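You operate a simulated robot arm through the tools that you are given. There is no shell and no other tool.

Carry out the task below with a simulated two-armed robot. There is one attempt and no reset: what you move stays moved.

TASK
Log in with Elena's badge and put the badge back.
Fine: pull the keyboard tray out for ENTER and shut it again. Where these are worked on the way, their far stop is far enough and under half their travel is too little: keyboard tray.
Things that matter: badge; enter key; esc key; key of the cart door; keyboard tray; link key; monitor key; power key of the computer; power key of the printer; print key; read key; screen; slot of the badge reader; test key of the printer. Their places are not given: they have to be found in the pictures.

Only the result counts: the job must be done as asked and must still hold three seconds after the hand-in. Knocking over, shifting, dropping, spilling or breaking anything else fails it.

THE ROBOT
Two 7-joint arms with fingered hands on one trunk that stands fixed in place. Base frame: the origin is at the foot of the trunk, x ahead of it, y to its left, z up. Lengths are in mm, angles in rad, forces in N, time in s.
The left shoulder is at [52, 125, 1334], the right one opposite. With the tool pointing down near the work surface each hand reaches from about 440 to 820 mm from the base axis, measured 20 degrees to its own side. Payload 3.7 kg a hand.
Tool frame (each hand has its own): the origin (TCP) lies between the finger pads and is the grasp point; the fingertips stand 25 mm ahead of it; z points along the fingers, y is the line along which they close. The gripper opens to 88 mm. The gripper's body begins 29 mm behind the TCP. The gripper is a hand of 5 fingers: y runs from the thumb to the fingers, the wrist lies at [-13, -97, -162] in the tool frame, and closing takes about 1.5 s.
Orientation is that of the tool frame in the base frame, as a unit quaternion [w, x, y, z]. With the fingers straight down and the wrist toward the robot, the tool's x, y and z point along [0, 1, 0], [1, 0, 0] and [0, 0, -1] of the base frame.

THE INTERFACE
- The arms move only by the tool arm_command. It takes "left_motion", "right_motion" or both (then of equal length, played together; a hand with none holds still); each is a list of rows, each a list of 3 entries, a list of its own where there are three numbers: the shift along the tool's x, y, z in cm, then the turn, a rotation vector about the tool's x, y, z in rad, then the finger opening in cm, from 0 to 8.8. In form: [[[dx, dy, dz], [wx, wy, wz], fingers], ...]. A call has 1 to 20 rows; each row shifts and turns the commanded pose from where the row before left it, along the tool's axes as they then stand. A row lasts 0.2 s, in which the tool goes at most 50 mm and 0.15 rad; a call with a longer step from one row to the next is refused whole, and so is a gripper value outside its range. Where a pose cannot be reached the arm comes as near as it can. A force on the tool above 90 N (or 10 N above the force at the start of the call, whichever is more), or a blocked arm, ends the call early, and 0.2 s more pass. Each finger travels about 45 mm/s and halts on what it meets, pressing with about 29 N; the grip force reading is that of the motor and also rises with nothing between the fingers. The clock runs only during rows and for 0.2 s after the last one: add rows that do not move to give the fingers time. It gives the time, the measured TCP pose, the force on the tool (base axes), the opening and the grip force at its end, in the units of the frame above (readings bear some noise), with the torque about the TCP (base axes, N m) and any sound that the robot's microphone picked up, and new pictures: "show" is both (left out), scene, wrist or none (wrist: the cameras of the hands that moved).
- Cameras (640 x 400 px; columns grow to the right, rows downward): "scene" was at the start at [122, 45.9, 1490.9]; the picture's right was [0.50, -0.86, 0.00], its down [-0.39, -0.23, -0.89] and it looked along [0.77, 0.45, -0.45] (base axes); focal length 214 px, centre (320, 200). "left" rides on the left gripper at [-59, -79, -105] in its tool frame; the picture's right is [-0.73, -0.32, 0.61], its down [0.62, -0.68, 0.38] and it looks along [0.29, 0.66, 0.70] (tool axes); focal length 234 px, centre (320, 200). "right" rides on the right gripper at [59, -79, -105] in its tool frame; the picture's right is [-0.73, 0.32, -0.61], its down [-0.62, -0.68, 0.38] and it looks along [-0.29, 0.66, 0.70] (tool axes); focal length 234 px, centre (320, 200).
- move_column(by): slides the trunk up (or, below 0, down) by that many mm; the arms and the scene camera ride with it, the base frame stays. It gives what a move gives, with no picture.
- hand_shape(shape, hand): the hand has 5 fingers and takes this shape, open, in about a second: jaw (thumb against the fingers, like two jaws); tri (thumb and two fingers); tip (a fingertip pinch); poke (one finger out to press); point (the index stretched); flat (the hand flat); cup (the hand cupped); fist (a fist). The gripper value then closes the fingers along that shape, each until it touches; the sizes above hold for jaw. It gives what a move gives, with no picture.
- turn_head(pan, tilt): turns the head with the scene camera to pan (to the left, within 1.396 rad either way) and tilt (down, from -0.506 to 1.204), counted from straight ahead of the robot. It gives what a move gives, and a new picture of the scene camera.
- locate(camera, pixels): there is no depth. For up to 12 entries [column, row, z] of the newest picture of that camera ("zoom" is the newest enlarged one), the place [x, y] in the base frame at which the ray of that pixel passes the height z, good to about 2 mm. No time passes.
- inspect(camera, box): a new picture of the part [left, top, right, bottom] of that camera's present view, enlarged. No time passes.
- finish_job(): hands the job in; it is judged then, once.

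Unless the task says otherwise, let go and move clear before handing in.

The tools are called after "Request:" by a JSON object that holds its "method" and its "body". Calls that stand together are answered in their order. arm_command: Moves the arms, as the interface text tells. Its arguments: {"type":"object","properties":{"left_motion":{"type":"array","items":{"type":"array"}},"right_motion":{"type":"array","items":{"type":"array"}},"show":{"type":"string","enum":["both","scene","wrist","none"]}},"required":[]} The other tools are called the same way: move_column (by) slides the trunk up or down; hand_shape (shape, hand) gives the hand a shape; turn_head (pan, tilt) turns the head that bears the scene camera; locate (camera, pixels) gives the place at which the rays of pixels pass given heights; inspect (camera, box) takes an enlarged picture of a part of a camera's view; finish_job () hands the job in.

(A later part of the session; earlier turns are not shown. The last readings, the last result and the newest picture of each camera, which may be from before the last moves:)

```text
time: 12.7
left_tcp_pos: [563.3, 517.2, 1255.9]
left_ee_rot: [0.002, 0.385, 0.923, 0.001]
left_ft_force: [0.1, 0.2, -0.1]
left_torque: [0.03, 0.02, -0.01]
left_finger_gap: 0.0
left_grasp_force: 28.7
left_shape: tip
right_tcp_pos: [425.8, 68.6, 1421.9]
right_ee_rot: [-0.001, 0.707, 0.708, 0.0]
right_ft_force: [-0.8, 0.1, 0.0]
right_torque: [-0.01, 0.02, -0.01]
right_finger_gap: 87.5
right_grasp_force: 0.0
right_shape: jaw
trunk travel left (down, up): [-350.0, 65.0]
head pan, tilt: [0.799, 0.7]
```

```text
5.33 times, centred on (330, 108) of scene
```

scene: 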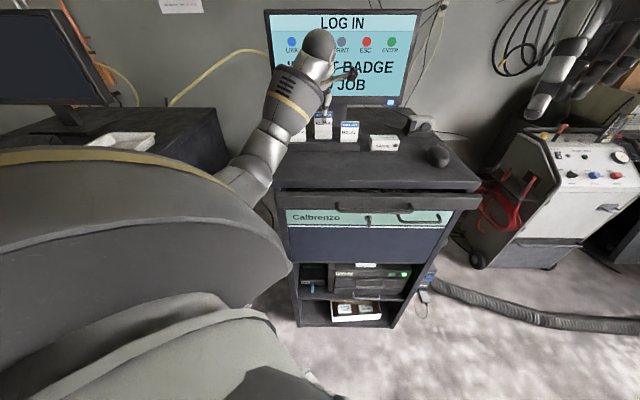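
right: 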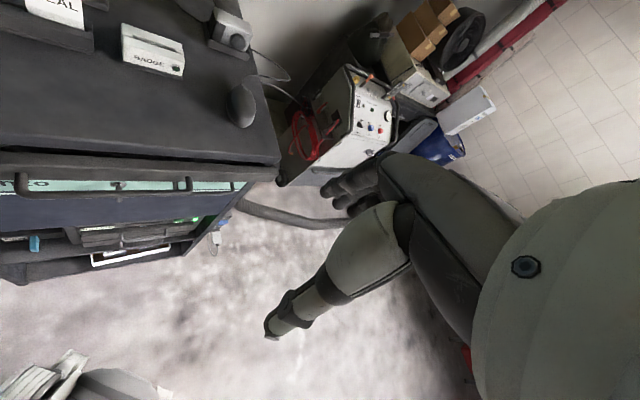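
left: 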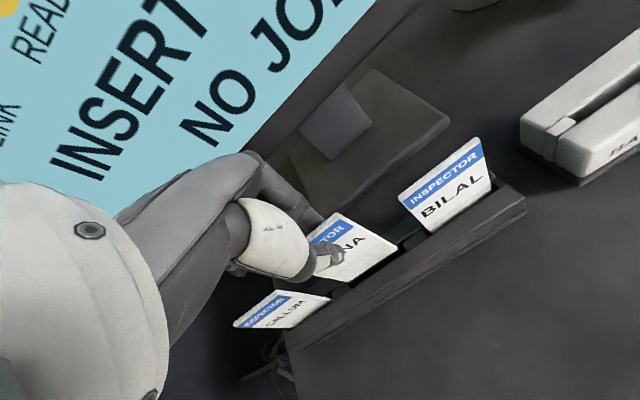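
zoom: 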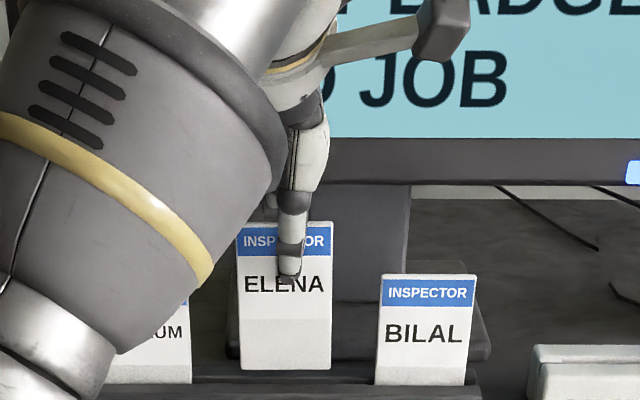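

The badge follows the hand; its bottom edge is now visible at scene-zoom row 370. I'll raise 75 mm so it clears BILAL.

Request:
{"method": "arm_command", "body": {"left_motion": [[[0, 0, -1.5], [0, 0, 0], 0], [[0, 0, -1.5], [0, 0, 0], 0], [[0, 0, -1.5], [0, 0, 0], 0], [[0, 0, -1.5], [0, 0, 0], 0], [[0, 0, -1.5], [0, 0, 0], 0], [[0, 0, 0], [0, 0, 0], 0]]}}

Request:
{"method": "inspect", "body": {"camera": "scene", "box": [270, 50, 390, 125]}}

Request:
{"method": "inspect", "body": {"camera": "left", "box": [260, 180, 420, 280]}}

```text
time: 14.1
left_tcp_pos: [565.1, 517.8, 1330.2]
left_ee_rot: [0.0, 0.385, 0.923, 0.0]
left_ft_force: [0.2, -0.2, 0.6]
left_torque: [-0.01, -0.01, 0.02]
left_finger_gap: 0.0
left_grasp_force: 29.3
left_shape: tip
right_tcp_pos: [426.3, 69.1, 1420.8]
right_ee_rot: [0.0, 0.707, 0.708, 0.0]
right_ft_force: [1.2, 0.1, -0.6]
right_torque: [0.03, 0.0, -0.01]
right_finger_gap: 87.7
right_grasp_force: 0.1
right_shape: jaw
trunk travel left (down, up): [-350.0, 65.0]
head pan, tilt: [0.799, 0.7]
```

scene: 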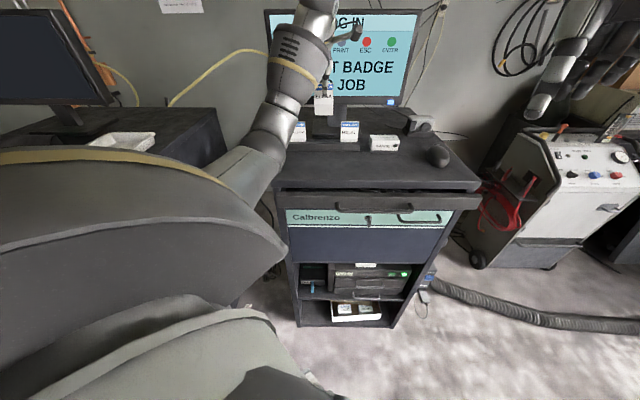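
left: 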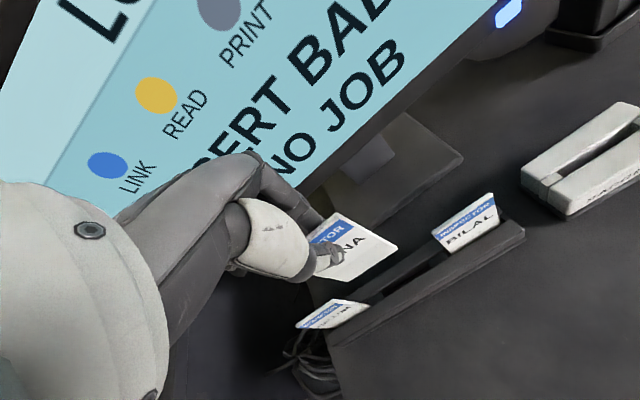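

```text
5.33 times, centred on (330, 88) of scene
```

zoom: 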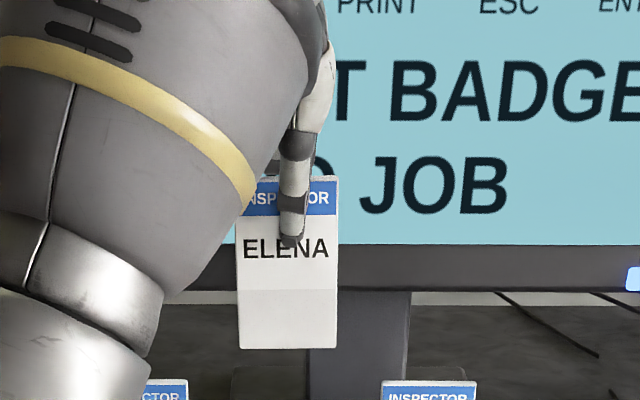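

```text
4.00 times, centred on (340, 230) of left
```

zoom: 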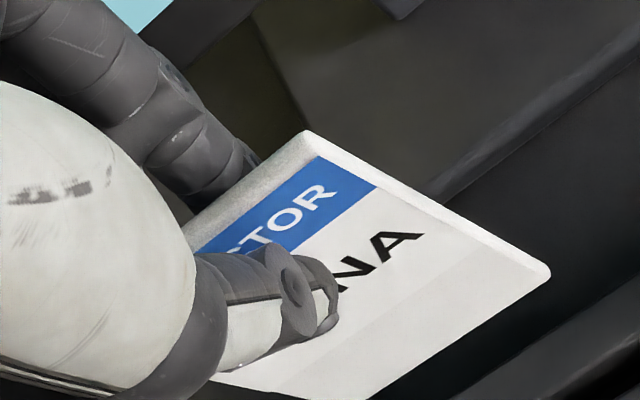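

The badge is held upright; I'll triangulate its corners to know its exact pose relative to the TCP.

Request:
{"method": "locate", "body": {"camera": "scene", "pixels": [[333.2, 83.9, 1330], [333.2, 83.9, 1350], [333.2, 115.75, 1240], [333.2, 115.75, 1260], [315.0, 115.75, 1240], [315.0, 115.75, 1260]]}}

Request:
{"method": "locate", "body": {"camera": "left", "pixels": [[336.25, 212.75, 1330], [336.25, 212.75, 1350], [397.5, 248, 1240], [397.5, 248, 1260], [351, 279.5, 1240], [351, 279.5, 1260]]}}

```text
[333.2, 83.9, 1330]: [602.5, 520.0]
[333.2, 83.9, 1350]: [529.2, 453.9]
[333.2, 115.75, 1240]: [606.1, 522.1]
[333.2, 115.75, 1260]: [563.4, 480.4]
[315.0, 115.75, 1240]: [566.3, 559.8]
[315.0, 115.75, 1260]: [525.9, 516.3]
```

```text
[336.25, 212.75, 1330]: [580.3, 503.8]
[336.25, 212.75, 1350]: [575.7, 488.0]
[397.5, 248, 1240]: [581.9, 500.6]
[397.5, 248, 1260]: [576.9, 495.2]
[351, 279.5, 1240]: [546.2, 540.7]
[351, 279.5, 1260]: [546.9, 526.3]
```

The card hangs vertical, bottom 78 mm below the TCP, and the slot lies 191 mm along the rack direction in nearly the same plane. Moving the badge over the slot now.

Request:
{"method": "arm_command", "body": {"left_motion": [[[-2.5, 0, -0.3], [0, 0, 0], 0], [[-3.4, 0, 0], [0, 0, 0], 0], [[-3.4, 0, 0], [0, 0, 0], 0], [[-3.4, 0, 0], [0, 0, 0], 0], [[-3.4, 0.1, 0], [0, 0, 0], 0], [[-2.0, 0.05, 0], [0, 0, 0], 0], [[-1.0, 0, 0], [0, 0, 0], 0], [[0, 0, 0], [0, 0, 0], 0], [[0, 0, 0], [0, 0, 0], 0]]}}

Request:
{"method": "inspect", "body": {"camera": "scene", "box": [330, 70, 442, 170]}}

Request:
{"method": "inspect", "body": {"camera": "left", "box": [280, 180, 480, 320]}}

Request:
{"method": "inspect", "body": {"camera": "right", "box": [80, 0, 240, 100]}}

```text
time: 16.1
left_tcp_pos: [700.1, 383.3, 1333.0]
left_ee_rot: [0.001, 0.384, 0.923, 0.0]
left_ft_force: [-0.2, -0.1, 0.0]
left_torque: [0.03, 0.0, -0.04]
left_finger_gap: 0.1
left_grasp_force: 29.0
left_shape: tip
right_tcp_pos: [427.0, 68.9, 1421.2]
right_ee_rot: [-0.001, 0.707, 0.707, 0.0]
right_ft_force: [0.0, 0.1, 1.2]
right_torque: [0.02, 0.04, -0.01]
right_finger_gap: 87.4
right_grasp_force: 0.1
right_shape: jaw
trunk travel left (down, up): [-350.0, 65.0]
head pan, tilt: [0.799, 0.7]
```

scene: 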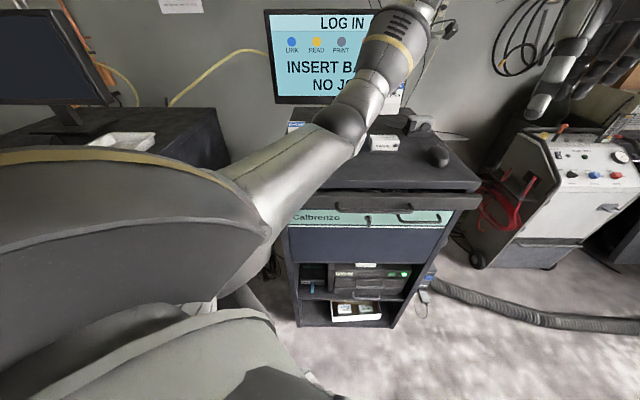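
left: 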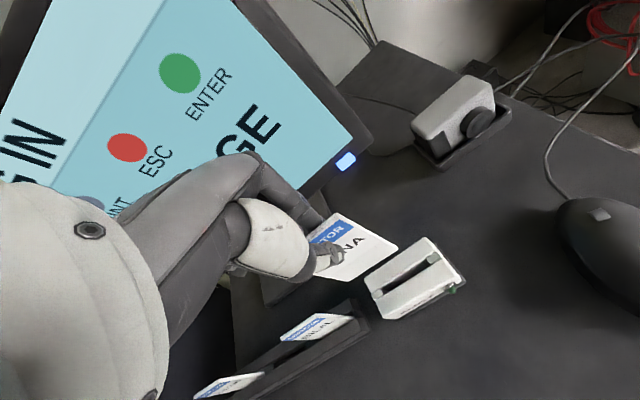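

```text
4.00 times, centred on (386, 120) of scene
```

zoom: 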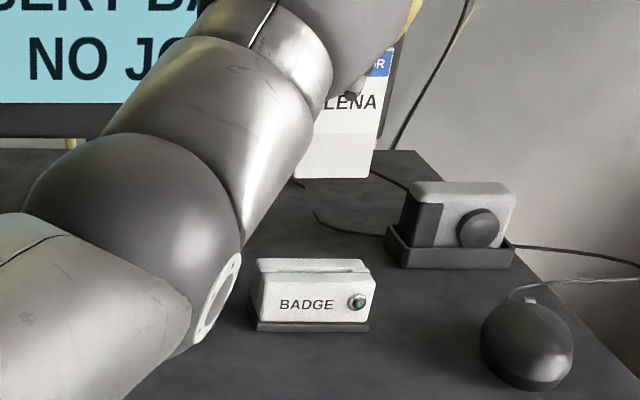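

```text
2.86 times, centred on (380, 250) of left
```

zoom: 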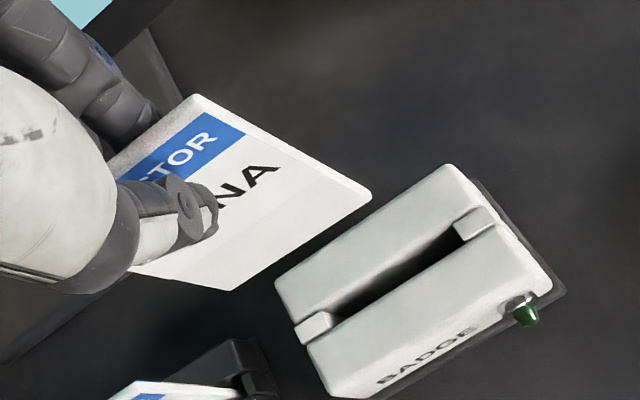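

```text
4.00 times, centred on (160, 50) of right
```

zoom: 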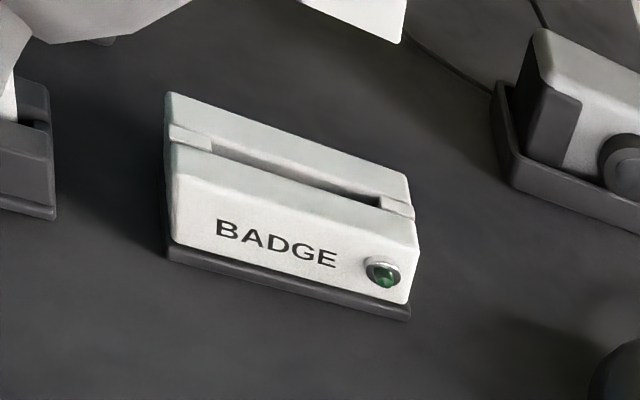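

The badge hangs near the slot; with the left camera I'll compare card bottom corners (397.9,248.3),(349.2,281.2) at z 1254.6 and slot ends (386.3,290.6),(429,261.6) at z 1184.

Request:
{"method": "locate", "body": {"camera": "left", "pixels": [[397.85, 248.25, 1254.6], [349.2, 281.2, 1254.6], [386.3, 290.6, 1184], [429, 261.55, 1184], [397.85, 248.25, 1250], [349.2, 281.2, 1250]]}}

Request:
{"method": "inspect", "body": {"camera": "left", "box": [360, 230, 472, 330]}}

```text
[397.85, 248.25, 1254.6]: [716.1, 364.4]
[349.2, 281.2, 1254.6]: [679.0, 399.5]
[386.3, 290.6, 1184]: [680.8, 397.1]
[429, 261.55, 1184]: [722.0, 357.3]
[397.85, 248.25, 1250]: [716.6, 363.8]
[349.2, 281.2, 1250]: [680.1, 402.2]
```

```text
4.00 times, centred on (416, 280) of left
```

zoom: 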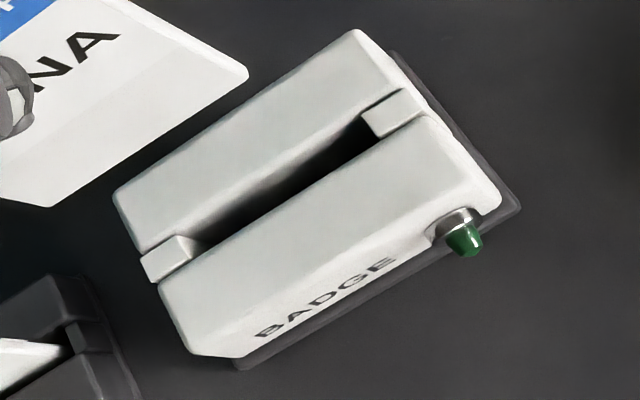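

Left-camera figures suggest the slot centre is a few mm further along u than the card. I'll lower 50 mm (card bottom still ~20 mm above) and re-measure at close range.

Request:
{"method": "arm_command", "body": {"left_motion": [[[0, 0, 2.0], [0, 0, 0], 0], [[0, 0, 2.0], [0, 0, 0], 0], [[0, 0, 1.0], [0, 0, 0], 0], [[0, 0, 0], [0, 0, 0], 0], [[0, 0, 0], [0, 0, 0], 0]]}}

Request:
{"method": "inspect", "body": {"camera": "scene", "box": [350, 80, 430, 160]}}

Request:
{"method": "inspect", "body": {"camera": "left", "box": [310, 190, 470, 310]}}

Request:
{"method": "inspect", "body": {"camera": "right", "box": [80, 0, 240, 100]}}

```text
time: 17.3
left_tcp_pos: [699.0, 383.7, 1281.7]
left_ee_rot: [0.002, 0.385, 0.923, 0.001]
left_ft_force: [-0.3, 0.9, -0.4]
left_torque: [-0.01, -0.01, 0.03]
left_finger_gap: 0.0
left_grasp_force: 29.2
left_shape: tip
right_tcp_pos: [426.3, 69.1, 1421.7]
right_ee_rot: [-0.001, 0.707, 0.707, 0.0]
right_ft_force: [0.1, 0.0, 0.4]
right_torque: [0.02, 0.02, 0.01]
right_finger_gap: 87.6
right_grasp_force: 0.0
right_shape: jaw
trunk travel left (down, up): [-350.0, 65.0]
head pan, tilt: [0.799, 0.7]
```

scene: 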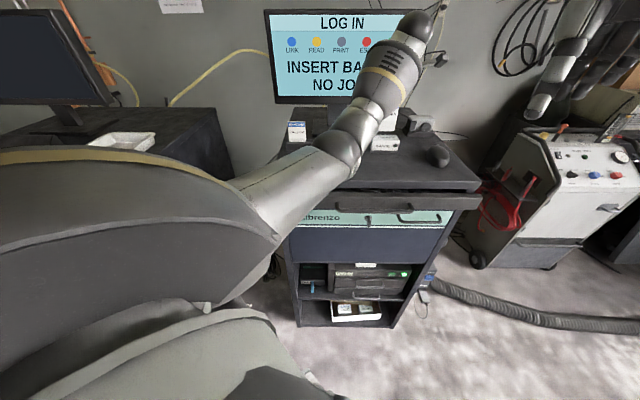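
left: 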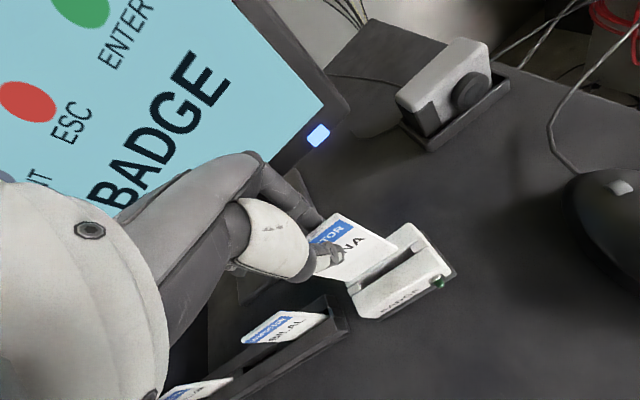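

```text
5.00 times, centred on (390, 120) of scene
```

zoom: 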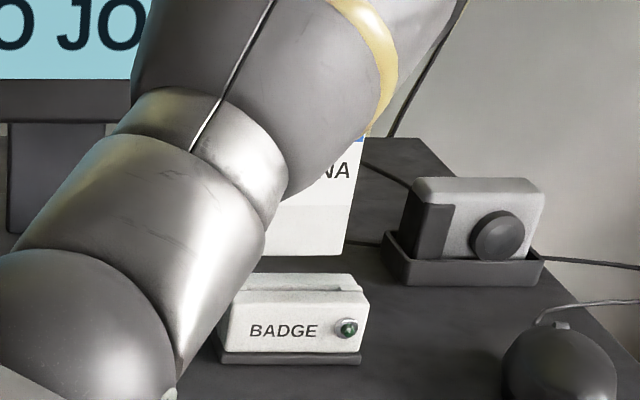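

```text
3.33 times, centred on (390, 250) of left
```

zoom: 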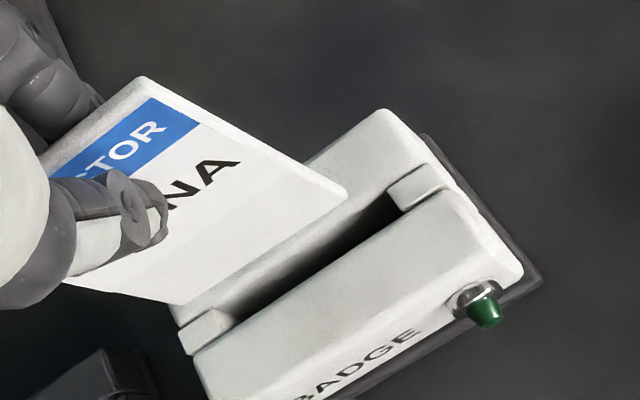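

```text
4.00 times, centred on (160, 50) of right
```

zoom: 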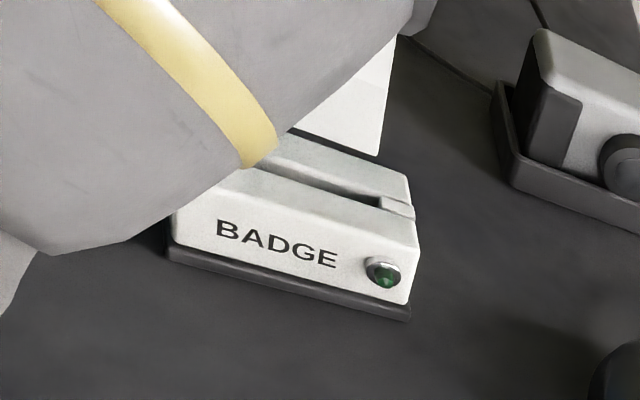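

Card bottom right corner and slot ends are now close together in all views; I'll locate them.

Request:
{"method": "locate", "body": {"camera": "left", "pixels": [[397.8, 247.6, 1203.3], [348.9, 281.5, 1203.3], [360.9, 284.2, 1184], [413.1, 250.3, 1184], [397.8, 247.6, 1184], [348.9, 281.5, 1184]]}}

Request:
{"method": "locate", "body": {"camera": "scene", "pixels": [[394.4, 130.6, 1203.3], [394.1, 137.75, 1184], [375.5, 137.7, 1184]]}}

Request:
{"method": "locate", "body": {"camera": "right", "pixels": [[174.5, 38.5, 1203.3], [175.3, 50.5, 1184], [133, 36, 1184]]}}

```text
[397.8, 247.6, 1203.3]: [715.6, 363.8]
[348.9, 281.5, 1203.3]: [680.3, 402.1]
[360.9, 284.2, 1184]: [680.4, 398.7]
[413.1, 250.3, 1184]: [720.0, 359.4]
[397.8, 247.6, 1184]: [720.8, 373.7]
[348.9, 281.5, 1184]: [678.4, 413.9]
```

```text
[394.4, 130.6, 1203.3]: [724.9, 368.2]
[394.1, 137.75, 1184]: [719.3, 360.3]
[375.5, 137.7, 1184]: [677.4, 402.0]
```

```text
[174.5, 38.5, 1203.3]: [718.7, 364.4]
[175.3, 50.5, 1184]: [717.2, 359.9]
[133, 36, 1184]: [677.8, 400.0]
```

The slot centre is about 2.5 mm further along u and 2–3 mm toward the front relative to the card. I'll correct by that and go down 13 mm to just above the slot.

Request:
{"method": "arm_command", "body": {"left_motion": [[[-0.24, -0.2, 0], [0, 0, 0], 0], [[0, 0, 0.7], [0, 0, 0], 0], [[0, 0, 0.6], [0, 0, 0], 0], [[0, 0, 0], [0, 0, 0], 0], [[0, 0, 0], [0, 0, 0], 0]], "show": "none"}}

Request:
{"method": "inspect", "body": {"camera": "left", "box": [330, 220, 442, 290]}}

Request:
{"method": "inspect", "body": {"camera": "right", "box": [140, 10, 220, 60]}}

Request:
{"method": "inspect", "body": {"camera": "scene", "box": [360, 110, 424, 150]}}

```text
time: 18.5
left_tcp_pos: [699.5, 380.9, 1270.0]
left_ee_rot: [0.001, 0.385, 0.923, 0.001]
left_ft_force: [-0.2, 0.0, 0.2]
left_torque: [-0.02, -0.03, -0.02]
left_finger_gap: 0.1
left_grasp_force: 28.9
left_shape: tip
right_tcp_pos: [426.0, 68.7, 1421.7]
right_ee_rot: [0.0, 0.707, 0.707, 0.0]
right_ft_force: [0.0, 0.3, 0.0]
right_torque: [0.02, 0.0, -0.02]
right_finger_gap: 87.5
right_grasp_force: 0.0
right_shape: jaw
trunk travel left (down, up): [-350.0, 65.0]
head pan, tilt: [0.799, 0.7]
```

```text
5.71 times, centred on (386, 255) of left
```

zoom: 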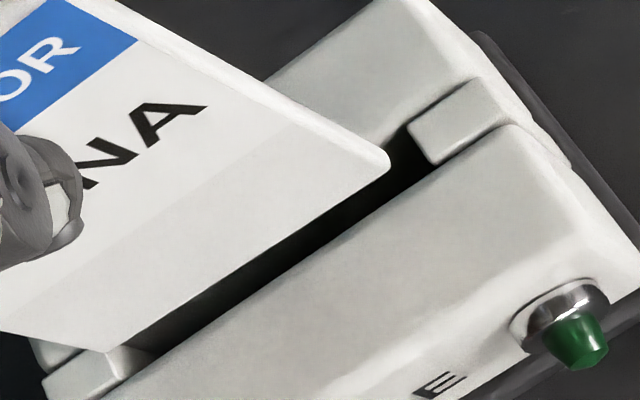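

```text
8.00 times, centred on (180, 35) of right
```

zoom: 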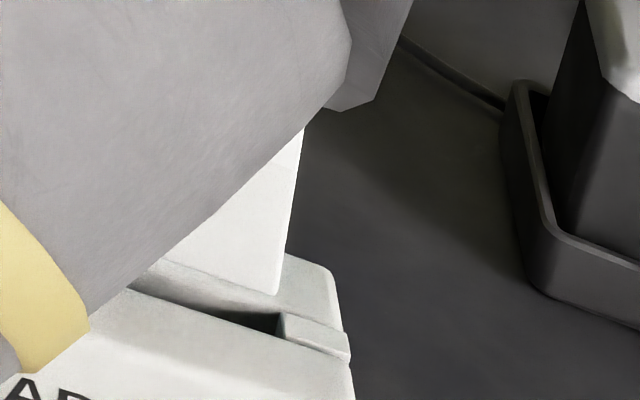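

```text
10.00 times, centred on (392, 130) of scene
```

zoom: 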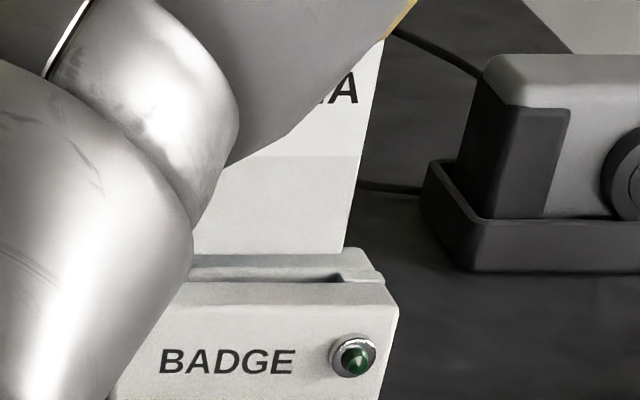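

Now only ~8 mm above; I'll locate card corners at z 1191.6 and slot ends at 1184 again.

Request:
{"method": "locate", "body": {"camera": "left", "pixels": [[397.9, 248.0, 1191.6], [348.9, 281.6, 1191.6], [355.4, 279, 1184], [403.5, 245.4, 1184], [401.6, 241.9, 1184], [405.6, 248.9, 1184], [397.9, 248.0, 1188], [348.9, 281.6, 1188]]}}

Request:
{"method": "locate", "body": {"camera": "right", "pixels": [[174.6, 46.8, 1191.6], [174.6, 46.8, 1188], [175.4, 50.6, 1184]]}}

Request:
{"method": "locate", "body": {"camera": "scene", "pixels": [[394.2, 135.3, 1191.6], [394.2, 135.3, 1188], [394.1, 137.7, 1184]]}}

```text
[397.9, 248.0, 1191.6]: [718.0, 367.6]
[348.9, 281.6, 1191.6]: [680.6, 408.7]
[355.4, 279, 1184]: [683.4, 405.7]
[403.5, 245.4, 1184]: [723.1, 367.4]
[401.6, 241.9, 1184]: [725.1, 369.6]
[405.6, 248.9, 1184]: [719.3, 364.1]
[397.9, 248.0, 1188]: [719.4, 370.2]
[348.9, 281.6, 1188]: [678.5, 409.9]
```

```text
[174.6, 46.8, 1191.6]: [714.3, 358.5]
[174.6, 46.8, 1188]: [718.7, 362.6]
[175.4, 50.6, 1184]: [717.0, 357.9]
```

```text
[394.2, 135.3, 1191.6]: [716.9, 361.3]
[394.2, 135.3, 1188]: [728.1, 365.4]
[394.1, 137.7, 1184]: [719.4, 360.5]
```

Image geometry says the card is aligned in thickness but about 3 mm short along the slot. I'll shift 2.8 mm along u and go down 5 mm.

Request:
{"method": "arm_command", "body": {"left_motion": [[[-0.28, 0, 0], [0, 0, 0], 0], [[0, 0, 0.5], [0, 0, 0], 0], [[0, 0, 0], [0, 0, 0], 0], [[0, 0, 0], [0, 0, 0], 0]], "show": "none"}}

Request:
{"method": "inspect", "body": {"camera": "left", "box": [330, 220, 442, 290]}}

Request:
{"method": "inspect", "body": {"camera": "right", "box": [140, 10, 220, 60]}}

Request:
{"method": "inspect", "body": {"camera": "scene", "box": [376, 120, 408, 140]}}

```text
time: 19.5
left_tcp_pos: [702.7, 378.3, 1265.8]
left_ee_rot: [0.002, 0.386, 0.923, 0.0]
left_ft_force: [0.8, -0.9, -0.1]
left_torque: [-0.01, 0.02, -0.04]
left_finger_gap: 0.3
left_grasp_force: 29.6
left_shape: tip
right_tcp_pos: [427.1, 69.1, 1421.5]
right_ee_rot: [0.0, 0.707, 0.707, 0.0]
right_ft_force: [0.1, -0.1, 0.4]
right_torque: [0.01, 0.02, 0.0]
right_finger_gap: 87.6
right_grasp_force: 0.2
right_shape: jaw
trunk travel left (down, up): [-350.0, 65.0]
head pan, tilt: [0.799, 0.7]
```

```text
5.71 times, centred on (386, 255) of left
```

zoom: 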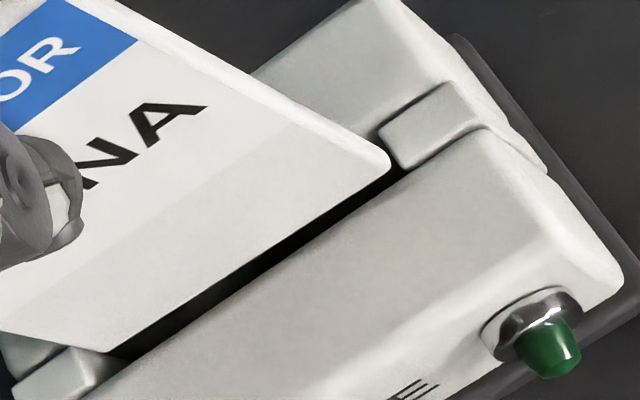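

```text
8.00 times, centred on (180, 35) of right
```

zoom: 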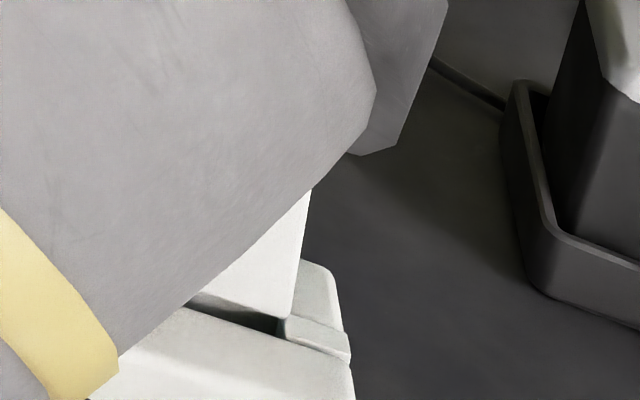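

```text
16.00 times, centred on (392, 130) of scene
```

zoom: 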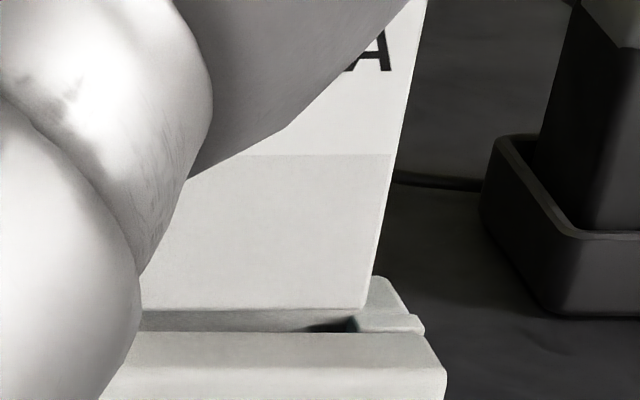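

The card is ~3 mm above the slot. Estimates for the end clearance differ by about 1 mm, so I'll zoom tighter to decide.

Request:
{"method": "inspect", "body": {"camera": "right", "box": [164, 40, 196, 60]}}

Request:
{"method": "inspect", "body": {"camera": "scene", "box": [384, 130, 400, 140]}}

Request:
{"method": "inspect", "body": {"camera": "left", "box": [328, 265, 368, 290]}}

Request:
{"method": "inspect", "body": {"camera": "left", "box": [382, 230, 422, 255]}}

```text
16.00 times, centred on (180, 50) of right
```

zoom: 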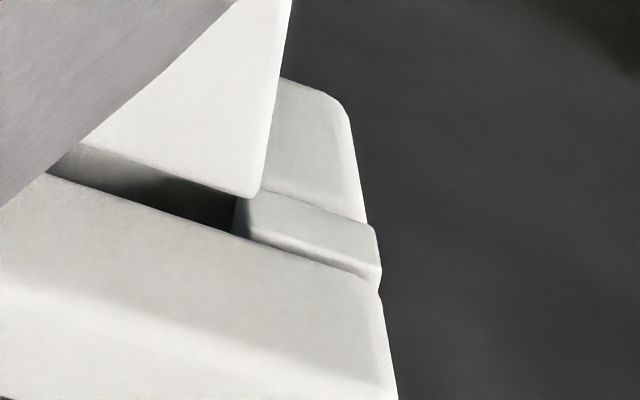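

```text
16.00 times, centred on (392, 135) of scene
```

zoom: 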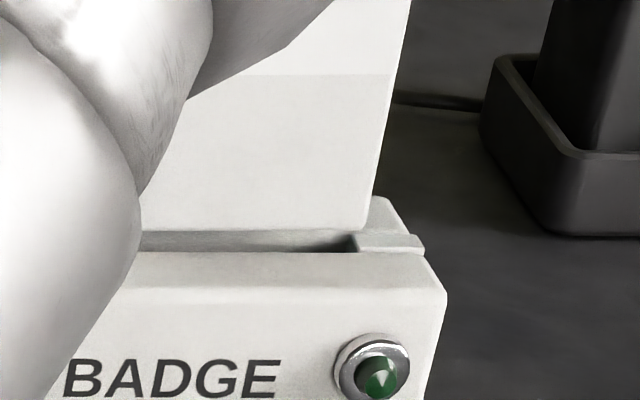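

```text
16.00 times, centred on (348, 278) of left
```

zoom: 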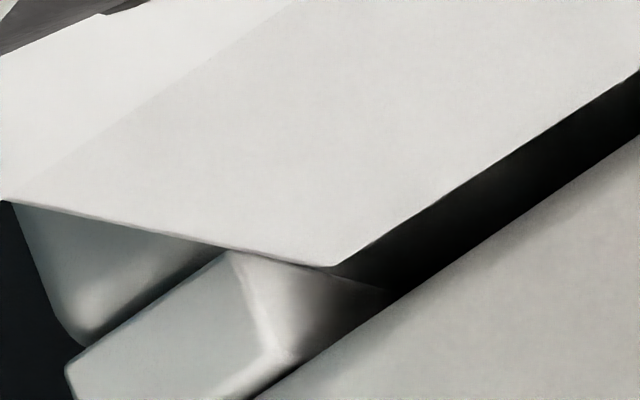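

```text
16.00 times, centred on (402, 242) of left
```

zoom: 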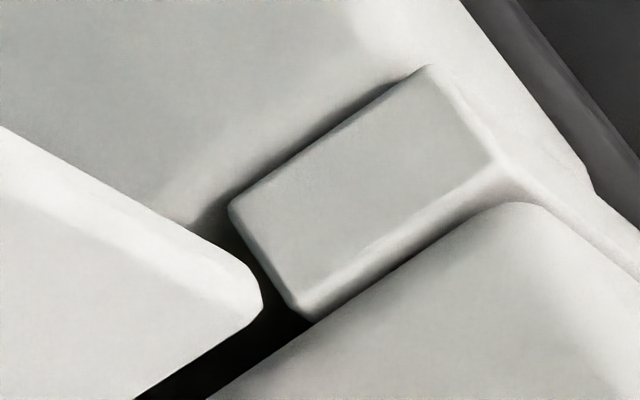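

Tighter zooms show the left end has ~6 mm clearance and the right end ~0, so I'll move back 2.3 mm along u, then lower 3 mm.

Request:
{"method": "arm_command", "body": {"left_motion": [[[0.23, 0, 0], [0, 0, 0], 0], [[0, 0, 0.15], [0, 0, 0], 0], [[0, 0, 0.15], [0, 0, 0], 0], [[0, 0, 0], [0, 0, 0], 0]], "show": "none"}}

Request:
{"method": "inspect", "body": {"camera": "right", "box": [164, 40, 196, 60]}}

Request:
{"method": "inspect", "body": {"camera": "scene", "box": [384, 130, 400, 140]}}

Request:
{"method": "inspect", "body": {"camera": "left", "box": [328, 265, 368, 290]}}

Request:
{"method": "inspect", "body": {"camera": "left", "box": [382, 230, 422, 255]}}

```text
time: 20.5
left_tcp_pos: [700.4, 379.9, 1262.7]
left_ee_rot: [0.002, 0.385, 0.923, 0.0]
left_ft_force: [0.4, 0.3, 0.2]
left_torque: [0.03, -0.01, 0.0]
left_finger_gap: 0.0
left_grasp_force: 28.6
left_shape: tip
right_tcp_pos: [425.4, 69.2, 1421.7]
right_ee_rot: [-0.001, 0.707, 0.707, 0.0]
right_ft_force: [0.1, 0.2, 0.0]
right_torque: [0.0, -0.03, 0.01]
right_finger_gap: 87.8
right_grasp_force: 0.2
right_shape: jaw
trunk travel left (down, up): [-350.0, 65.0]
head pan, tilt: [0.799, 0.7]
```

```text
16.00 times, centred on (180, 50) of right
```

zoom: 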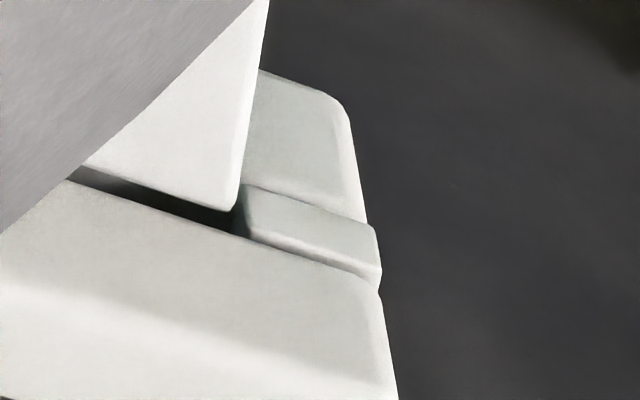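

```text
16.00 times, centred on (392, 135) of scene
```

zoom: 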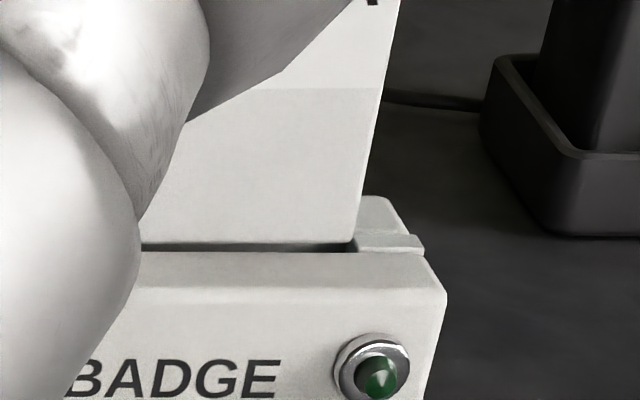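

```text
16.00 times, centred on (348, 278) of left
```

zoom: 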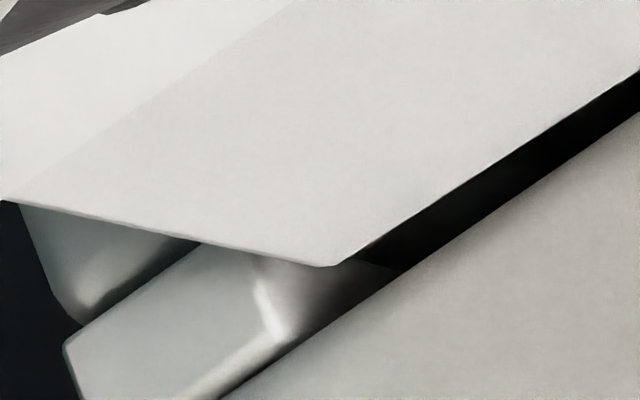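

```text
16.00 times, centred on (402, 242) of left
```

zoom: 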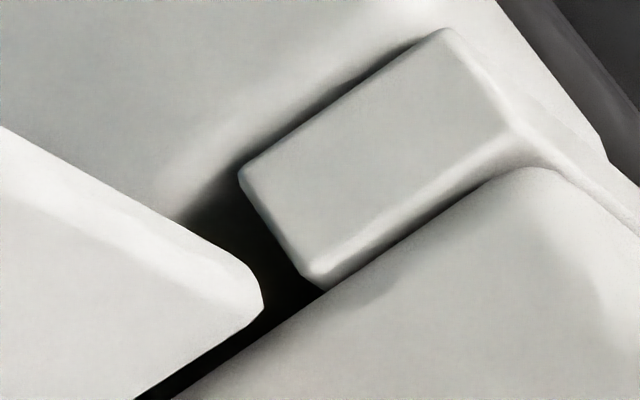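

Everything now lines up: the card edge sits over the dark slot with clearance at both ends. I'll lower 6 mm gently and check the force.

Request:
{"method": "arm_command", "body": {"left_motion": [[[0, 0, 0.15], [0, 0, 0], 0], [[0, 0, 0.15], [0, 0, 0], 0], [[0, 0, 0.15], [0, 0, 0], 0], [[0, 0, 0.15], [0, 0, 0], 0], [[0, 0, 0], [0, 0, 0], 0]], "show": "none"}}

Request:
{"method": "inspect", "body": {"camera": "right", "box": [164, 40, 196, 60]}}

Request:
{"method": "inspect", "body": {"camera": "left", "box": [330, 220, 442, 290]}}

```text
time: 21.7
left_tcp_pos: [700.6, 379.8, 1256.5]
left_ee_rot: [0.001, 0.384, 0.923, 0.001]
left_ft_force: [0.1, 0.6, 0.0]
left_torque: [0.04, -0.07, 0.05]
left_finger_gap: 0.2
left_grasp_force: 28.7
left_shape: tip
right_tcp_pos: [425.0, 69.8, 1422.9]
right_ee_rot: [0.0, 0.707, 0.707, 0.0]
right_ft_force: [-0.5, 0.7, -0.1]
right_torque: [-0.02, 0.03, -0.04]
right_finger_gap: 87.3
right_grasp_force: 0.0
right_shape: jaw
trunk travel left (down, up): [-350.0, 65.0]
head pan, tilt: [0.799, 0.7]
```

```text
16.00 times, centred on (180, 50) of right
```

zoom: 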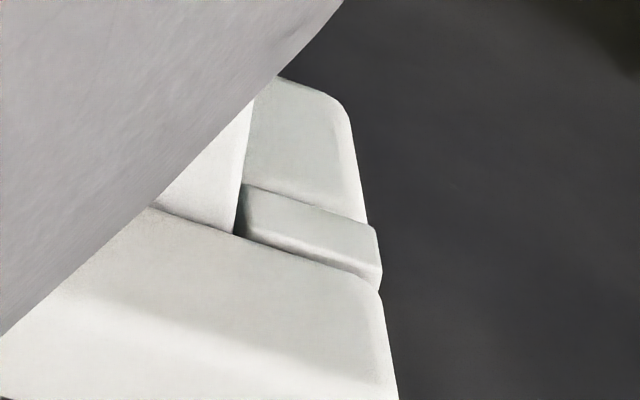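

```text
5.71 times, centred on (386, 255) of left
```

zoom: 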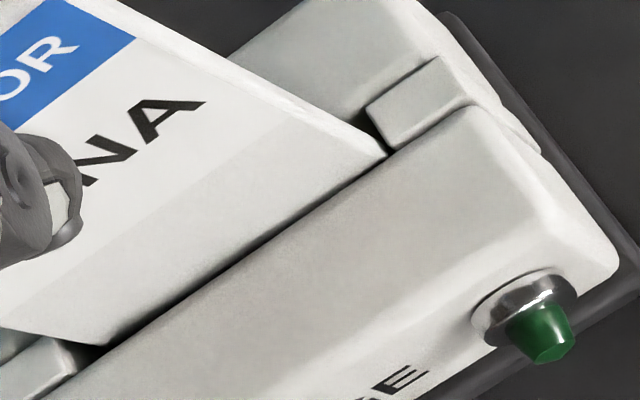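

The card's lower edge is now inside the slot with no contact force. I'll continue down in small steps.

Request:
{"method": "arm_command", "body": {"left_motion": [[[0, 0, 0.2], [0, 0, 0], 0], [[0, 0, 0.2], [0, 0, 0], 0], [[0, 0, 0.2], [0, 0, 0], 0], [[0, 0, 0.2], [0, 0, 0], 0], [[0, 0, 0], [0, 0, 0], 0]], "show": "none"}}

Request:
{"method": "inspect", "body": {"camera": "left", "box": [330, 220, 442, 290]}}

Request:
{"method": "inspect", "body": {"camera": "scene", "box": [350, 90, 430, 140]}}

```text
time: 22.9
left_tcp_pos: [700.4, 379.6, 1248.3]
left_ee_rot: [0.001, 0.385, 0.923, 0.001]
left_ft_force: [0.4, 1.2, -0.1]
left_torque: [0.05, -0.03, 0.03]
left_finger_gap: 0.2
left_grasp_force: 29.3
left_shape: tip
right_tcp_pos: [426.1, 70.4, 1422.3]
right_ee_rot: [-0.001, 0.707, 0.707, 0.001]
right_ft_force: [-0.5, 0.0, 0.0]
right_torque: [-0.03, -0.02, -0.01]
right_finger_gap: 87.6
right_grasp_force: 0.2
right_shape: jaw
trunk travel left (down, up): [-350.0, 65.0]
head pan, tilt: [0.799, 0.7]
```

```text
5.71 times, centred on (386, 255) of left
```

zoom: 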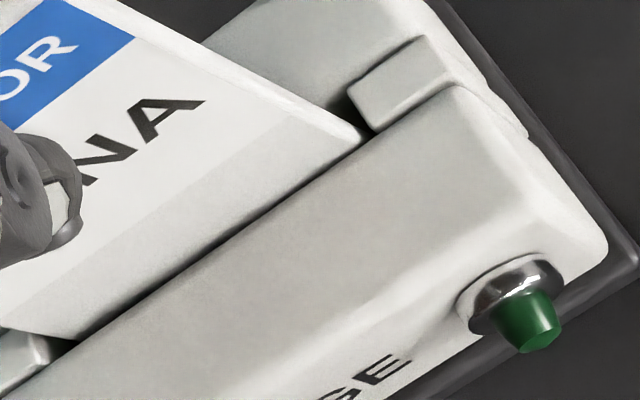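

```text
8.00 times, centred on (390, 115) of scene
```

zoom: 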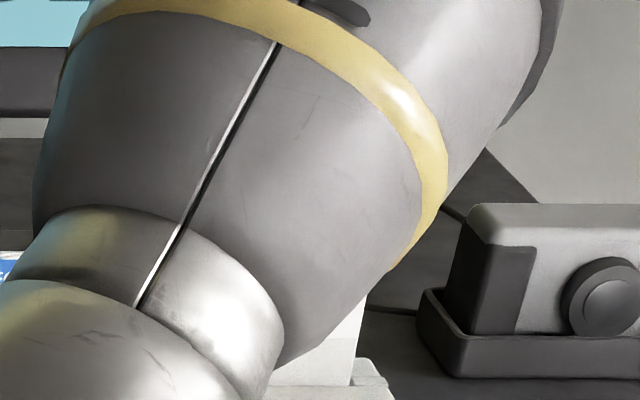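

The card is sliding in (~14 mm) without force. Continuing down another 8 mm.

Request:
{"method": "arm_command", "body": {"left_motion": [[[0, 0, 0.2], [0, 0, 0], 0], [[0, 0, 0.2], [0, 0, 0], 0], [[0, 0, 0.2], [0, 0, 0], 0], [[0, 0, 0.2], [0, 0, 0], 0], [[0, 0, 0], [0, 0, 0], 0]]}}

Request:
{"method": "inspect", "body": {"camera": "left", "box": [330, 220, 442, 290]}}

```text
time: 24.1
left_tcp_pos: [700.4, 379.6, 1240.1]
left_ee_rot: [0.002, 0.385, 0.923, 0.0]
left_ft_force: [1.4, 0.7, 0.3]
left_torque: [0.01, -0.06, 0.0]
left_finger_gap: 0.0
left_grasp_force: 29.5
left_shape: tip
right_tcp_pos: [426.0, 69.3, 1422.5]
right_ee_rot: [0.0, 0.707, 0.707, 0.001]
right_ft_force: [0.1, 0.8, 0.7]
right_torque: [-0.01, -0.02, -0.01]
right_finger_gap: 87.6
right_grasp_force: 0.1
right_shape: jaw
trunk travel left (down, up): [-350.0, 65.0]
head pan, tilt: [0.799, 0.7]
```

scene: 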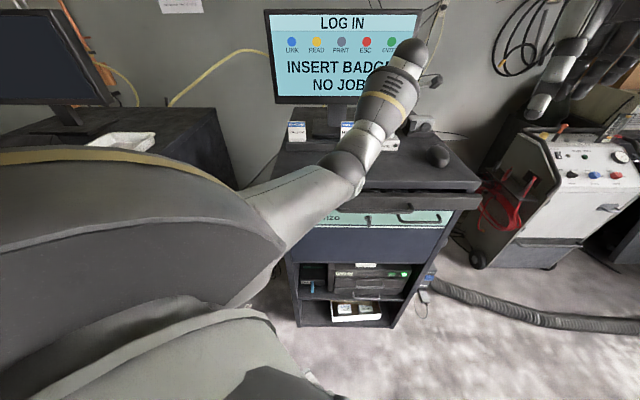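
left: 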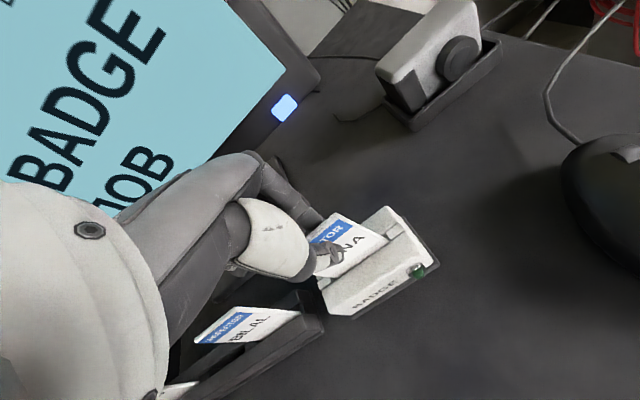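

```text
5.71 times, centred on (386, 255) of left
```

zoom: 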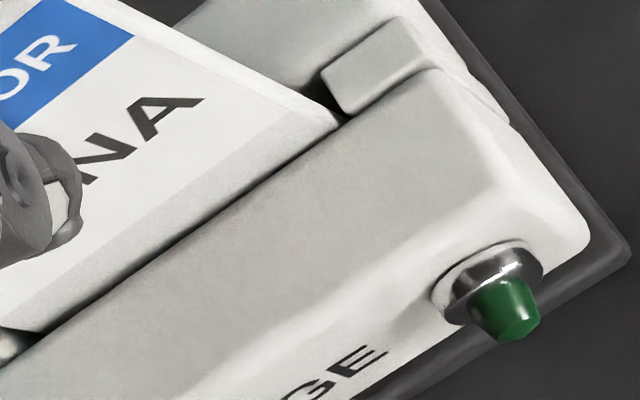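

About 22 mm deep and still free; part of the grey strip remains above the reader. Continuing 6 mm more.

Request:
{"method": "arm_command", "body": {"left_motion": [[[0, 0, 0.15], [0, 0, 0], 0], [[0, 0, 0.15], [0, 0, 0], 0], [[0, 0, 0.15], [0, 0, 0], 0], [[0, 0, 0.15], [0, 0, 0], 0], [[0, 0, 0], [0, 0, 0], 0]]}}

Request:
{"method": "inspect", "body": {"camera": "left", "box": [330, 220, 442, 290]}}

```text
time: 25.3
left_tcp_pos: [699.4, 379.4, 1234.5]
left_ee_rot: [0.001, 0.385, 0.923, 0.001]
left_ft_force: [1.2, 1.0, 0.3]
left_torque: [0.02, -0.06, 0.04]
left_finger_gap: 0.3
left_grasp_force: 28.6
left_shape: tip
right_tcp_pos: [425.7, 68.2, 1421.8]
right_ee_rot: [-0.002, 0.707, 0.707, 0.001]
right_ft_force: [0.2, -0.3, -0.4]
right_torque: [0.02, 0.01, 0.0]
right_finger_gap: 87.7
right_grasp_force: 0.0
right_shape: jaw
trunk travel left (down, up): [-350.0, 65.0]
head pan, tilt: [0.799, 0.7]
```

scene: 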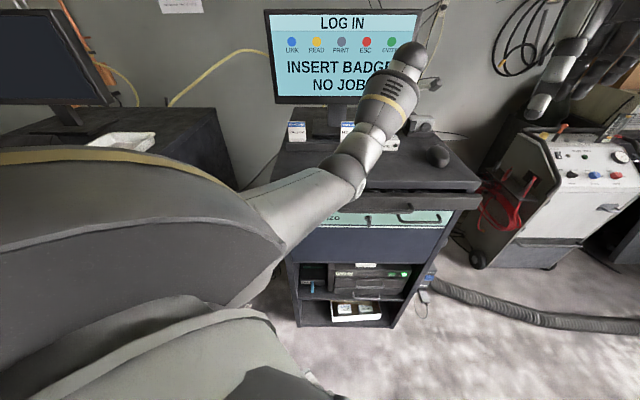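
left: 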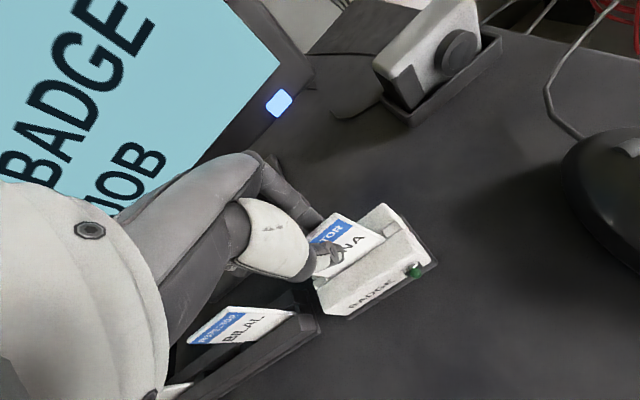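

```text
5.71 times, centred on (386, 255) of left
```

zoom: 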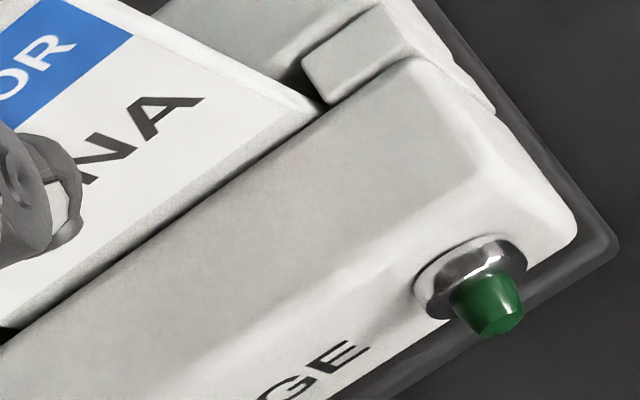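

Still no resistance (card bottom ≈1156). Continuing 4 mm in fine steps.

Request:
{"method": "arm_command", "body": {"left_motion": [[[0, 0, 0.1], [0, 0, 0], 0], [[0, 0, 0.1], [0, 0, 0], 0], [[0, 0, 0.1], [0, 0, 0], 0], [[0, 0, 0.1], [0, 0, 0], 0], [[0, 0, 0], [0, 0, 0], 0]]}}

Request:
{"method": "inspect", "body": {"camera": "left", "box": [330, 220, 442, 290]}}

```text
time: 26.5
left_tcp_pos: [700.4, 378.7, 1231.4]
left_ee_rot: [0.001, 0.386, 0.923, 0.001]
left_ft_force: [0.5, 0.4, 1.2]
left_torque: [0.04, -0.04, 0.0]
left_finger_gap: 0.0
left_grasp_force: 29.1
left_shape: tip
right_tcp_pos: [426.2, 68.7, 1421.1]
right_ee_rot: [-0.001, 0.707, 0.707, 0.001]
right_ft_force: [0.7, 0.1, 0.1]
right_torque: [0.05, 0.0, -0.01]
right_finger_gap: 87.5
right_grasp_force: 0.1
right_shape: jaw
trunk travel left (down, up): [-350.0, 65.0]
head pan, tilt: [0.799, 0.7]
```

scene: 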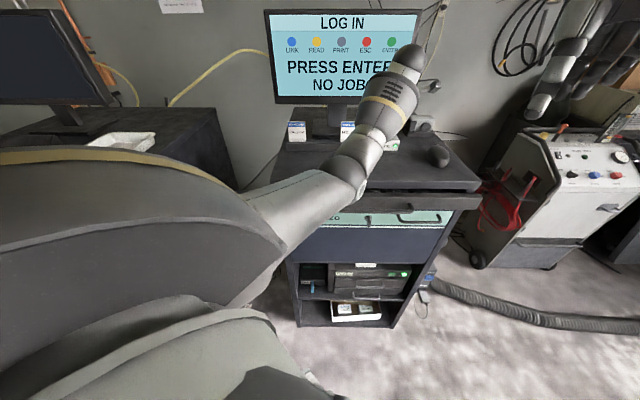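
left: 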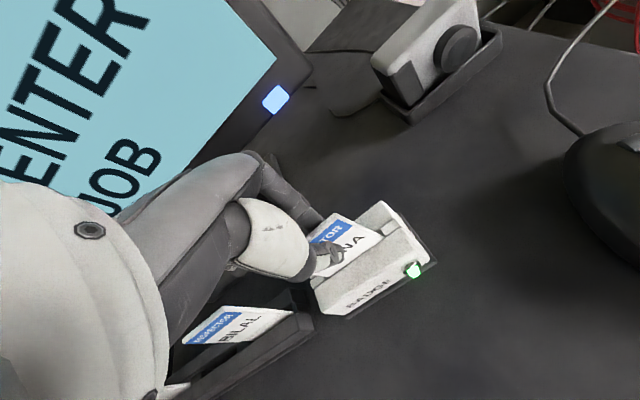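

```text
5.71 times, centred on (386, 255) of left
```

zoom: 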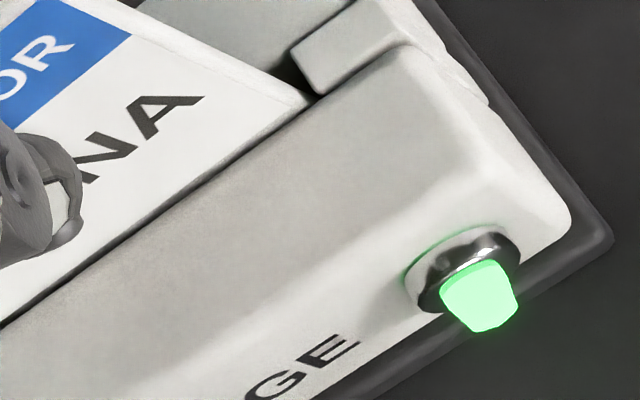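

The screen now reads PRESS ENTER and the reader LED is lit green. The left elbow may block the tray, so I'll release the badge in the slot, rise clear and check it stays.

Request:
{"method": "arm_command", "body": {"left_motion": [[[0, 0, 0], [0, 0, 0], 0.5], [[0, 0, 0], [0, 0, 0], 1.0], [[0, 0, 0], [0, 0, 0], 2.0], [[0, 0, 0], [0, 0, 0], 3.5], [[0, 0, 0], [0, 0, 0], 5.0], [[0, 0, 0], [0, 0, 0], 5.0], [[0, 0, 0], [0, 0, 0], 5.0]]}}

Request:
{"method": "inspect", "body": {"camera": "left", "box": [280, 180, 440, 300]}}

```text
time: 28.1
left_tcp_pos: [699.4, 378.7, 1231.2]
left_ee_rot: [0.0, 0.385, 0.923, 0.0]
left_ft_force: [0.1, -0.4, 1.4]
left_torque: [-0.01, 0.05, 0.0]
left_finger_gap: 49.3
left_grasp_force: 0.1
left_shape: tip
right_tcp_pos: [426.4, 68.7, 1421.7]
right_ee_rot: [-0.001, 0.708, 0.706, 0.0]
right_ft_force: [-0.1, -0.5, 0.3]
right_torque: [-0.01, 0.0, 0.01]
right_finger_gap: 87.7
right_grasp_force: 0.1
right_shape: jaw
trunk travel left (down, up): [-350.0, 65.0]
head pan, tilt: [0.799, 0.7]
```

scene: 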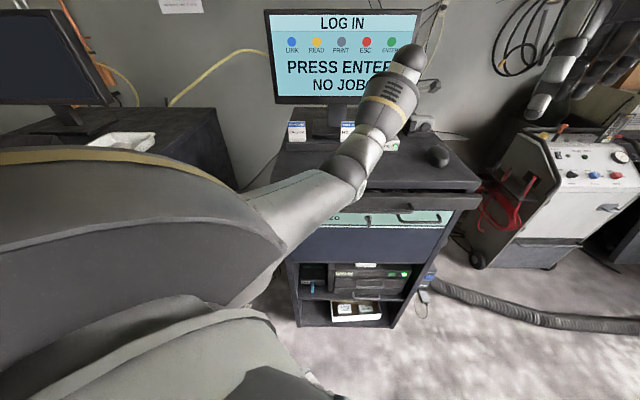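
left: 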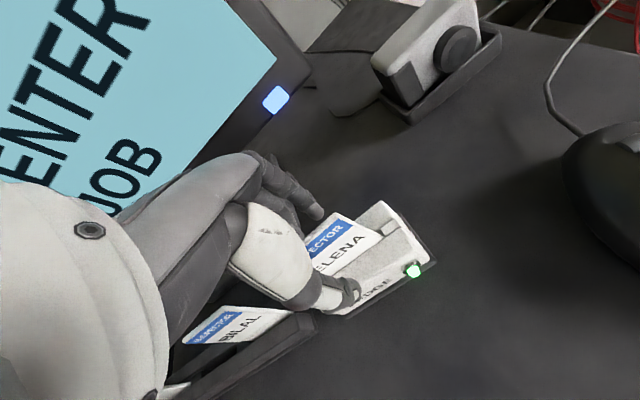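

```text
3.33 times, centred on (360, 240) of left
```

zoom: 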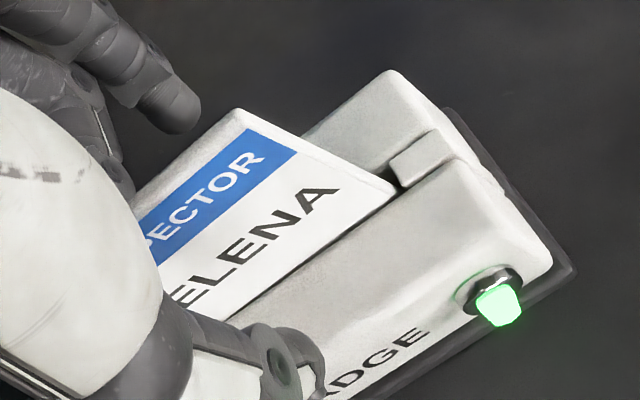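

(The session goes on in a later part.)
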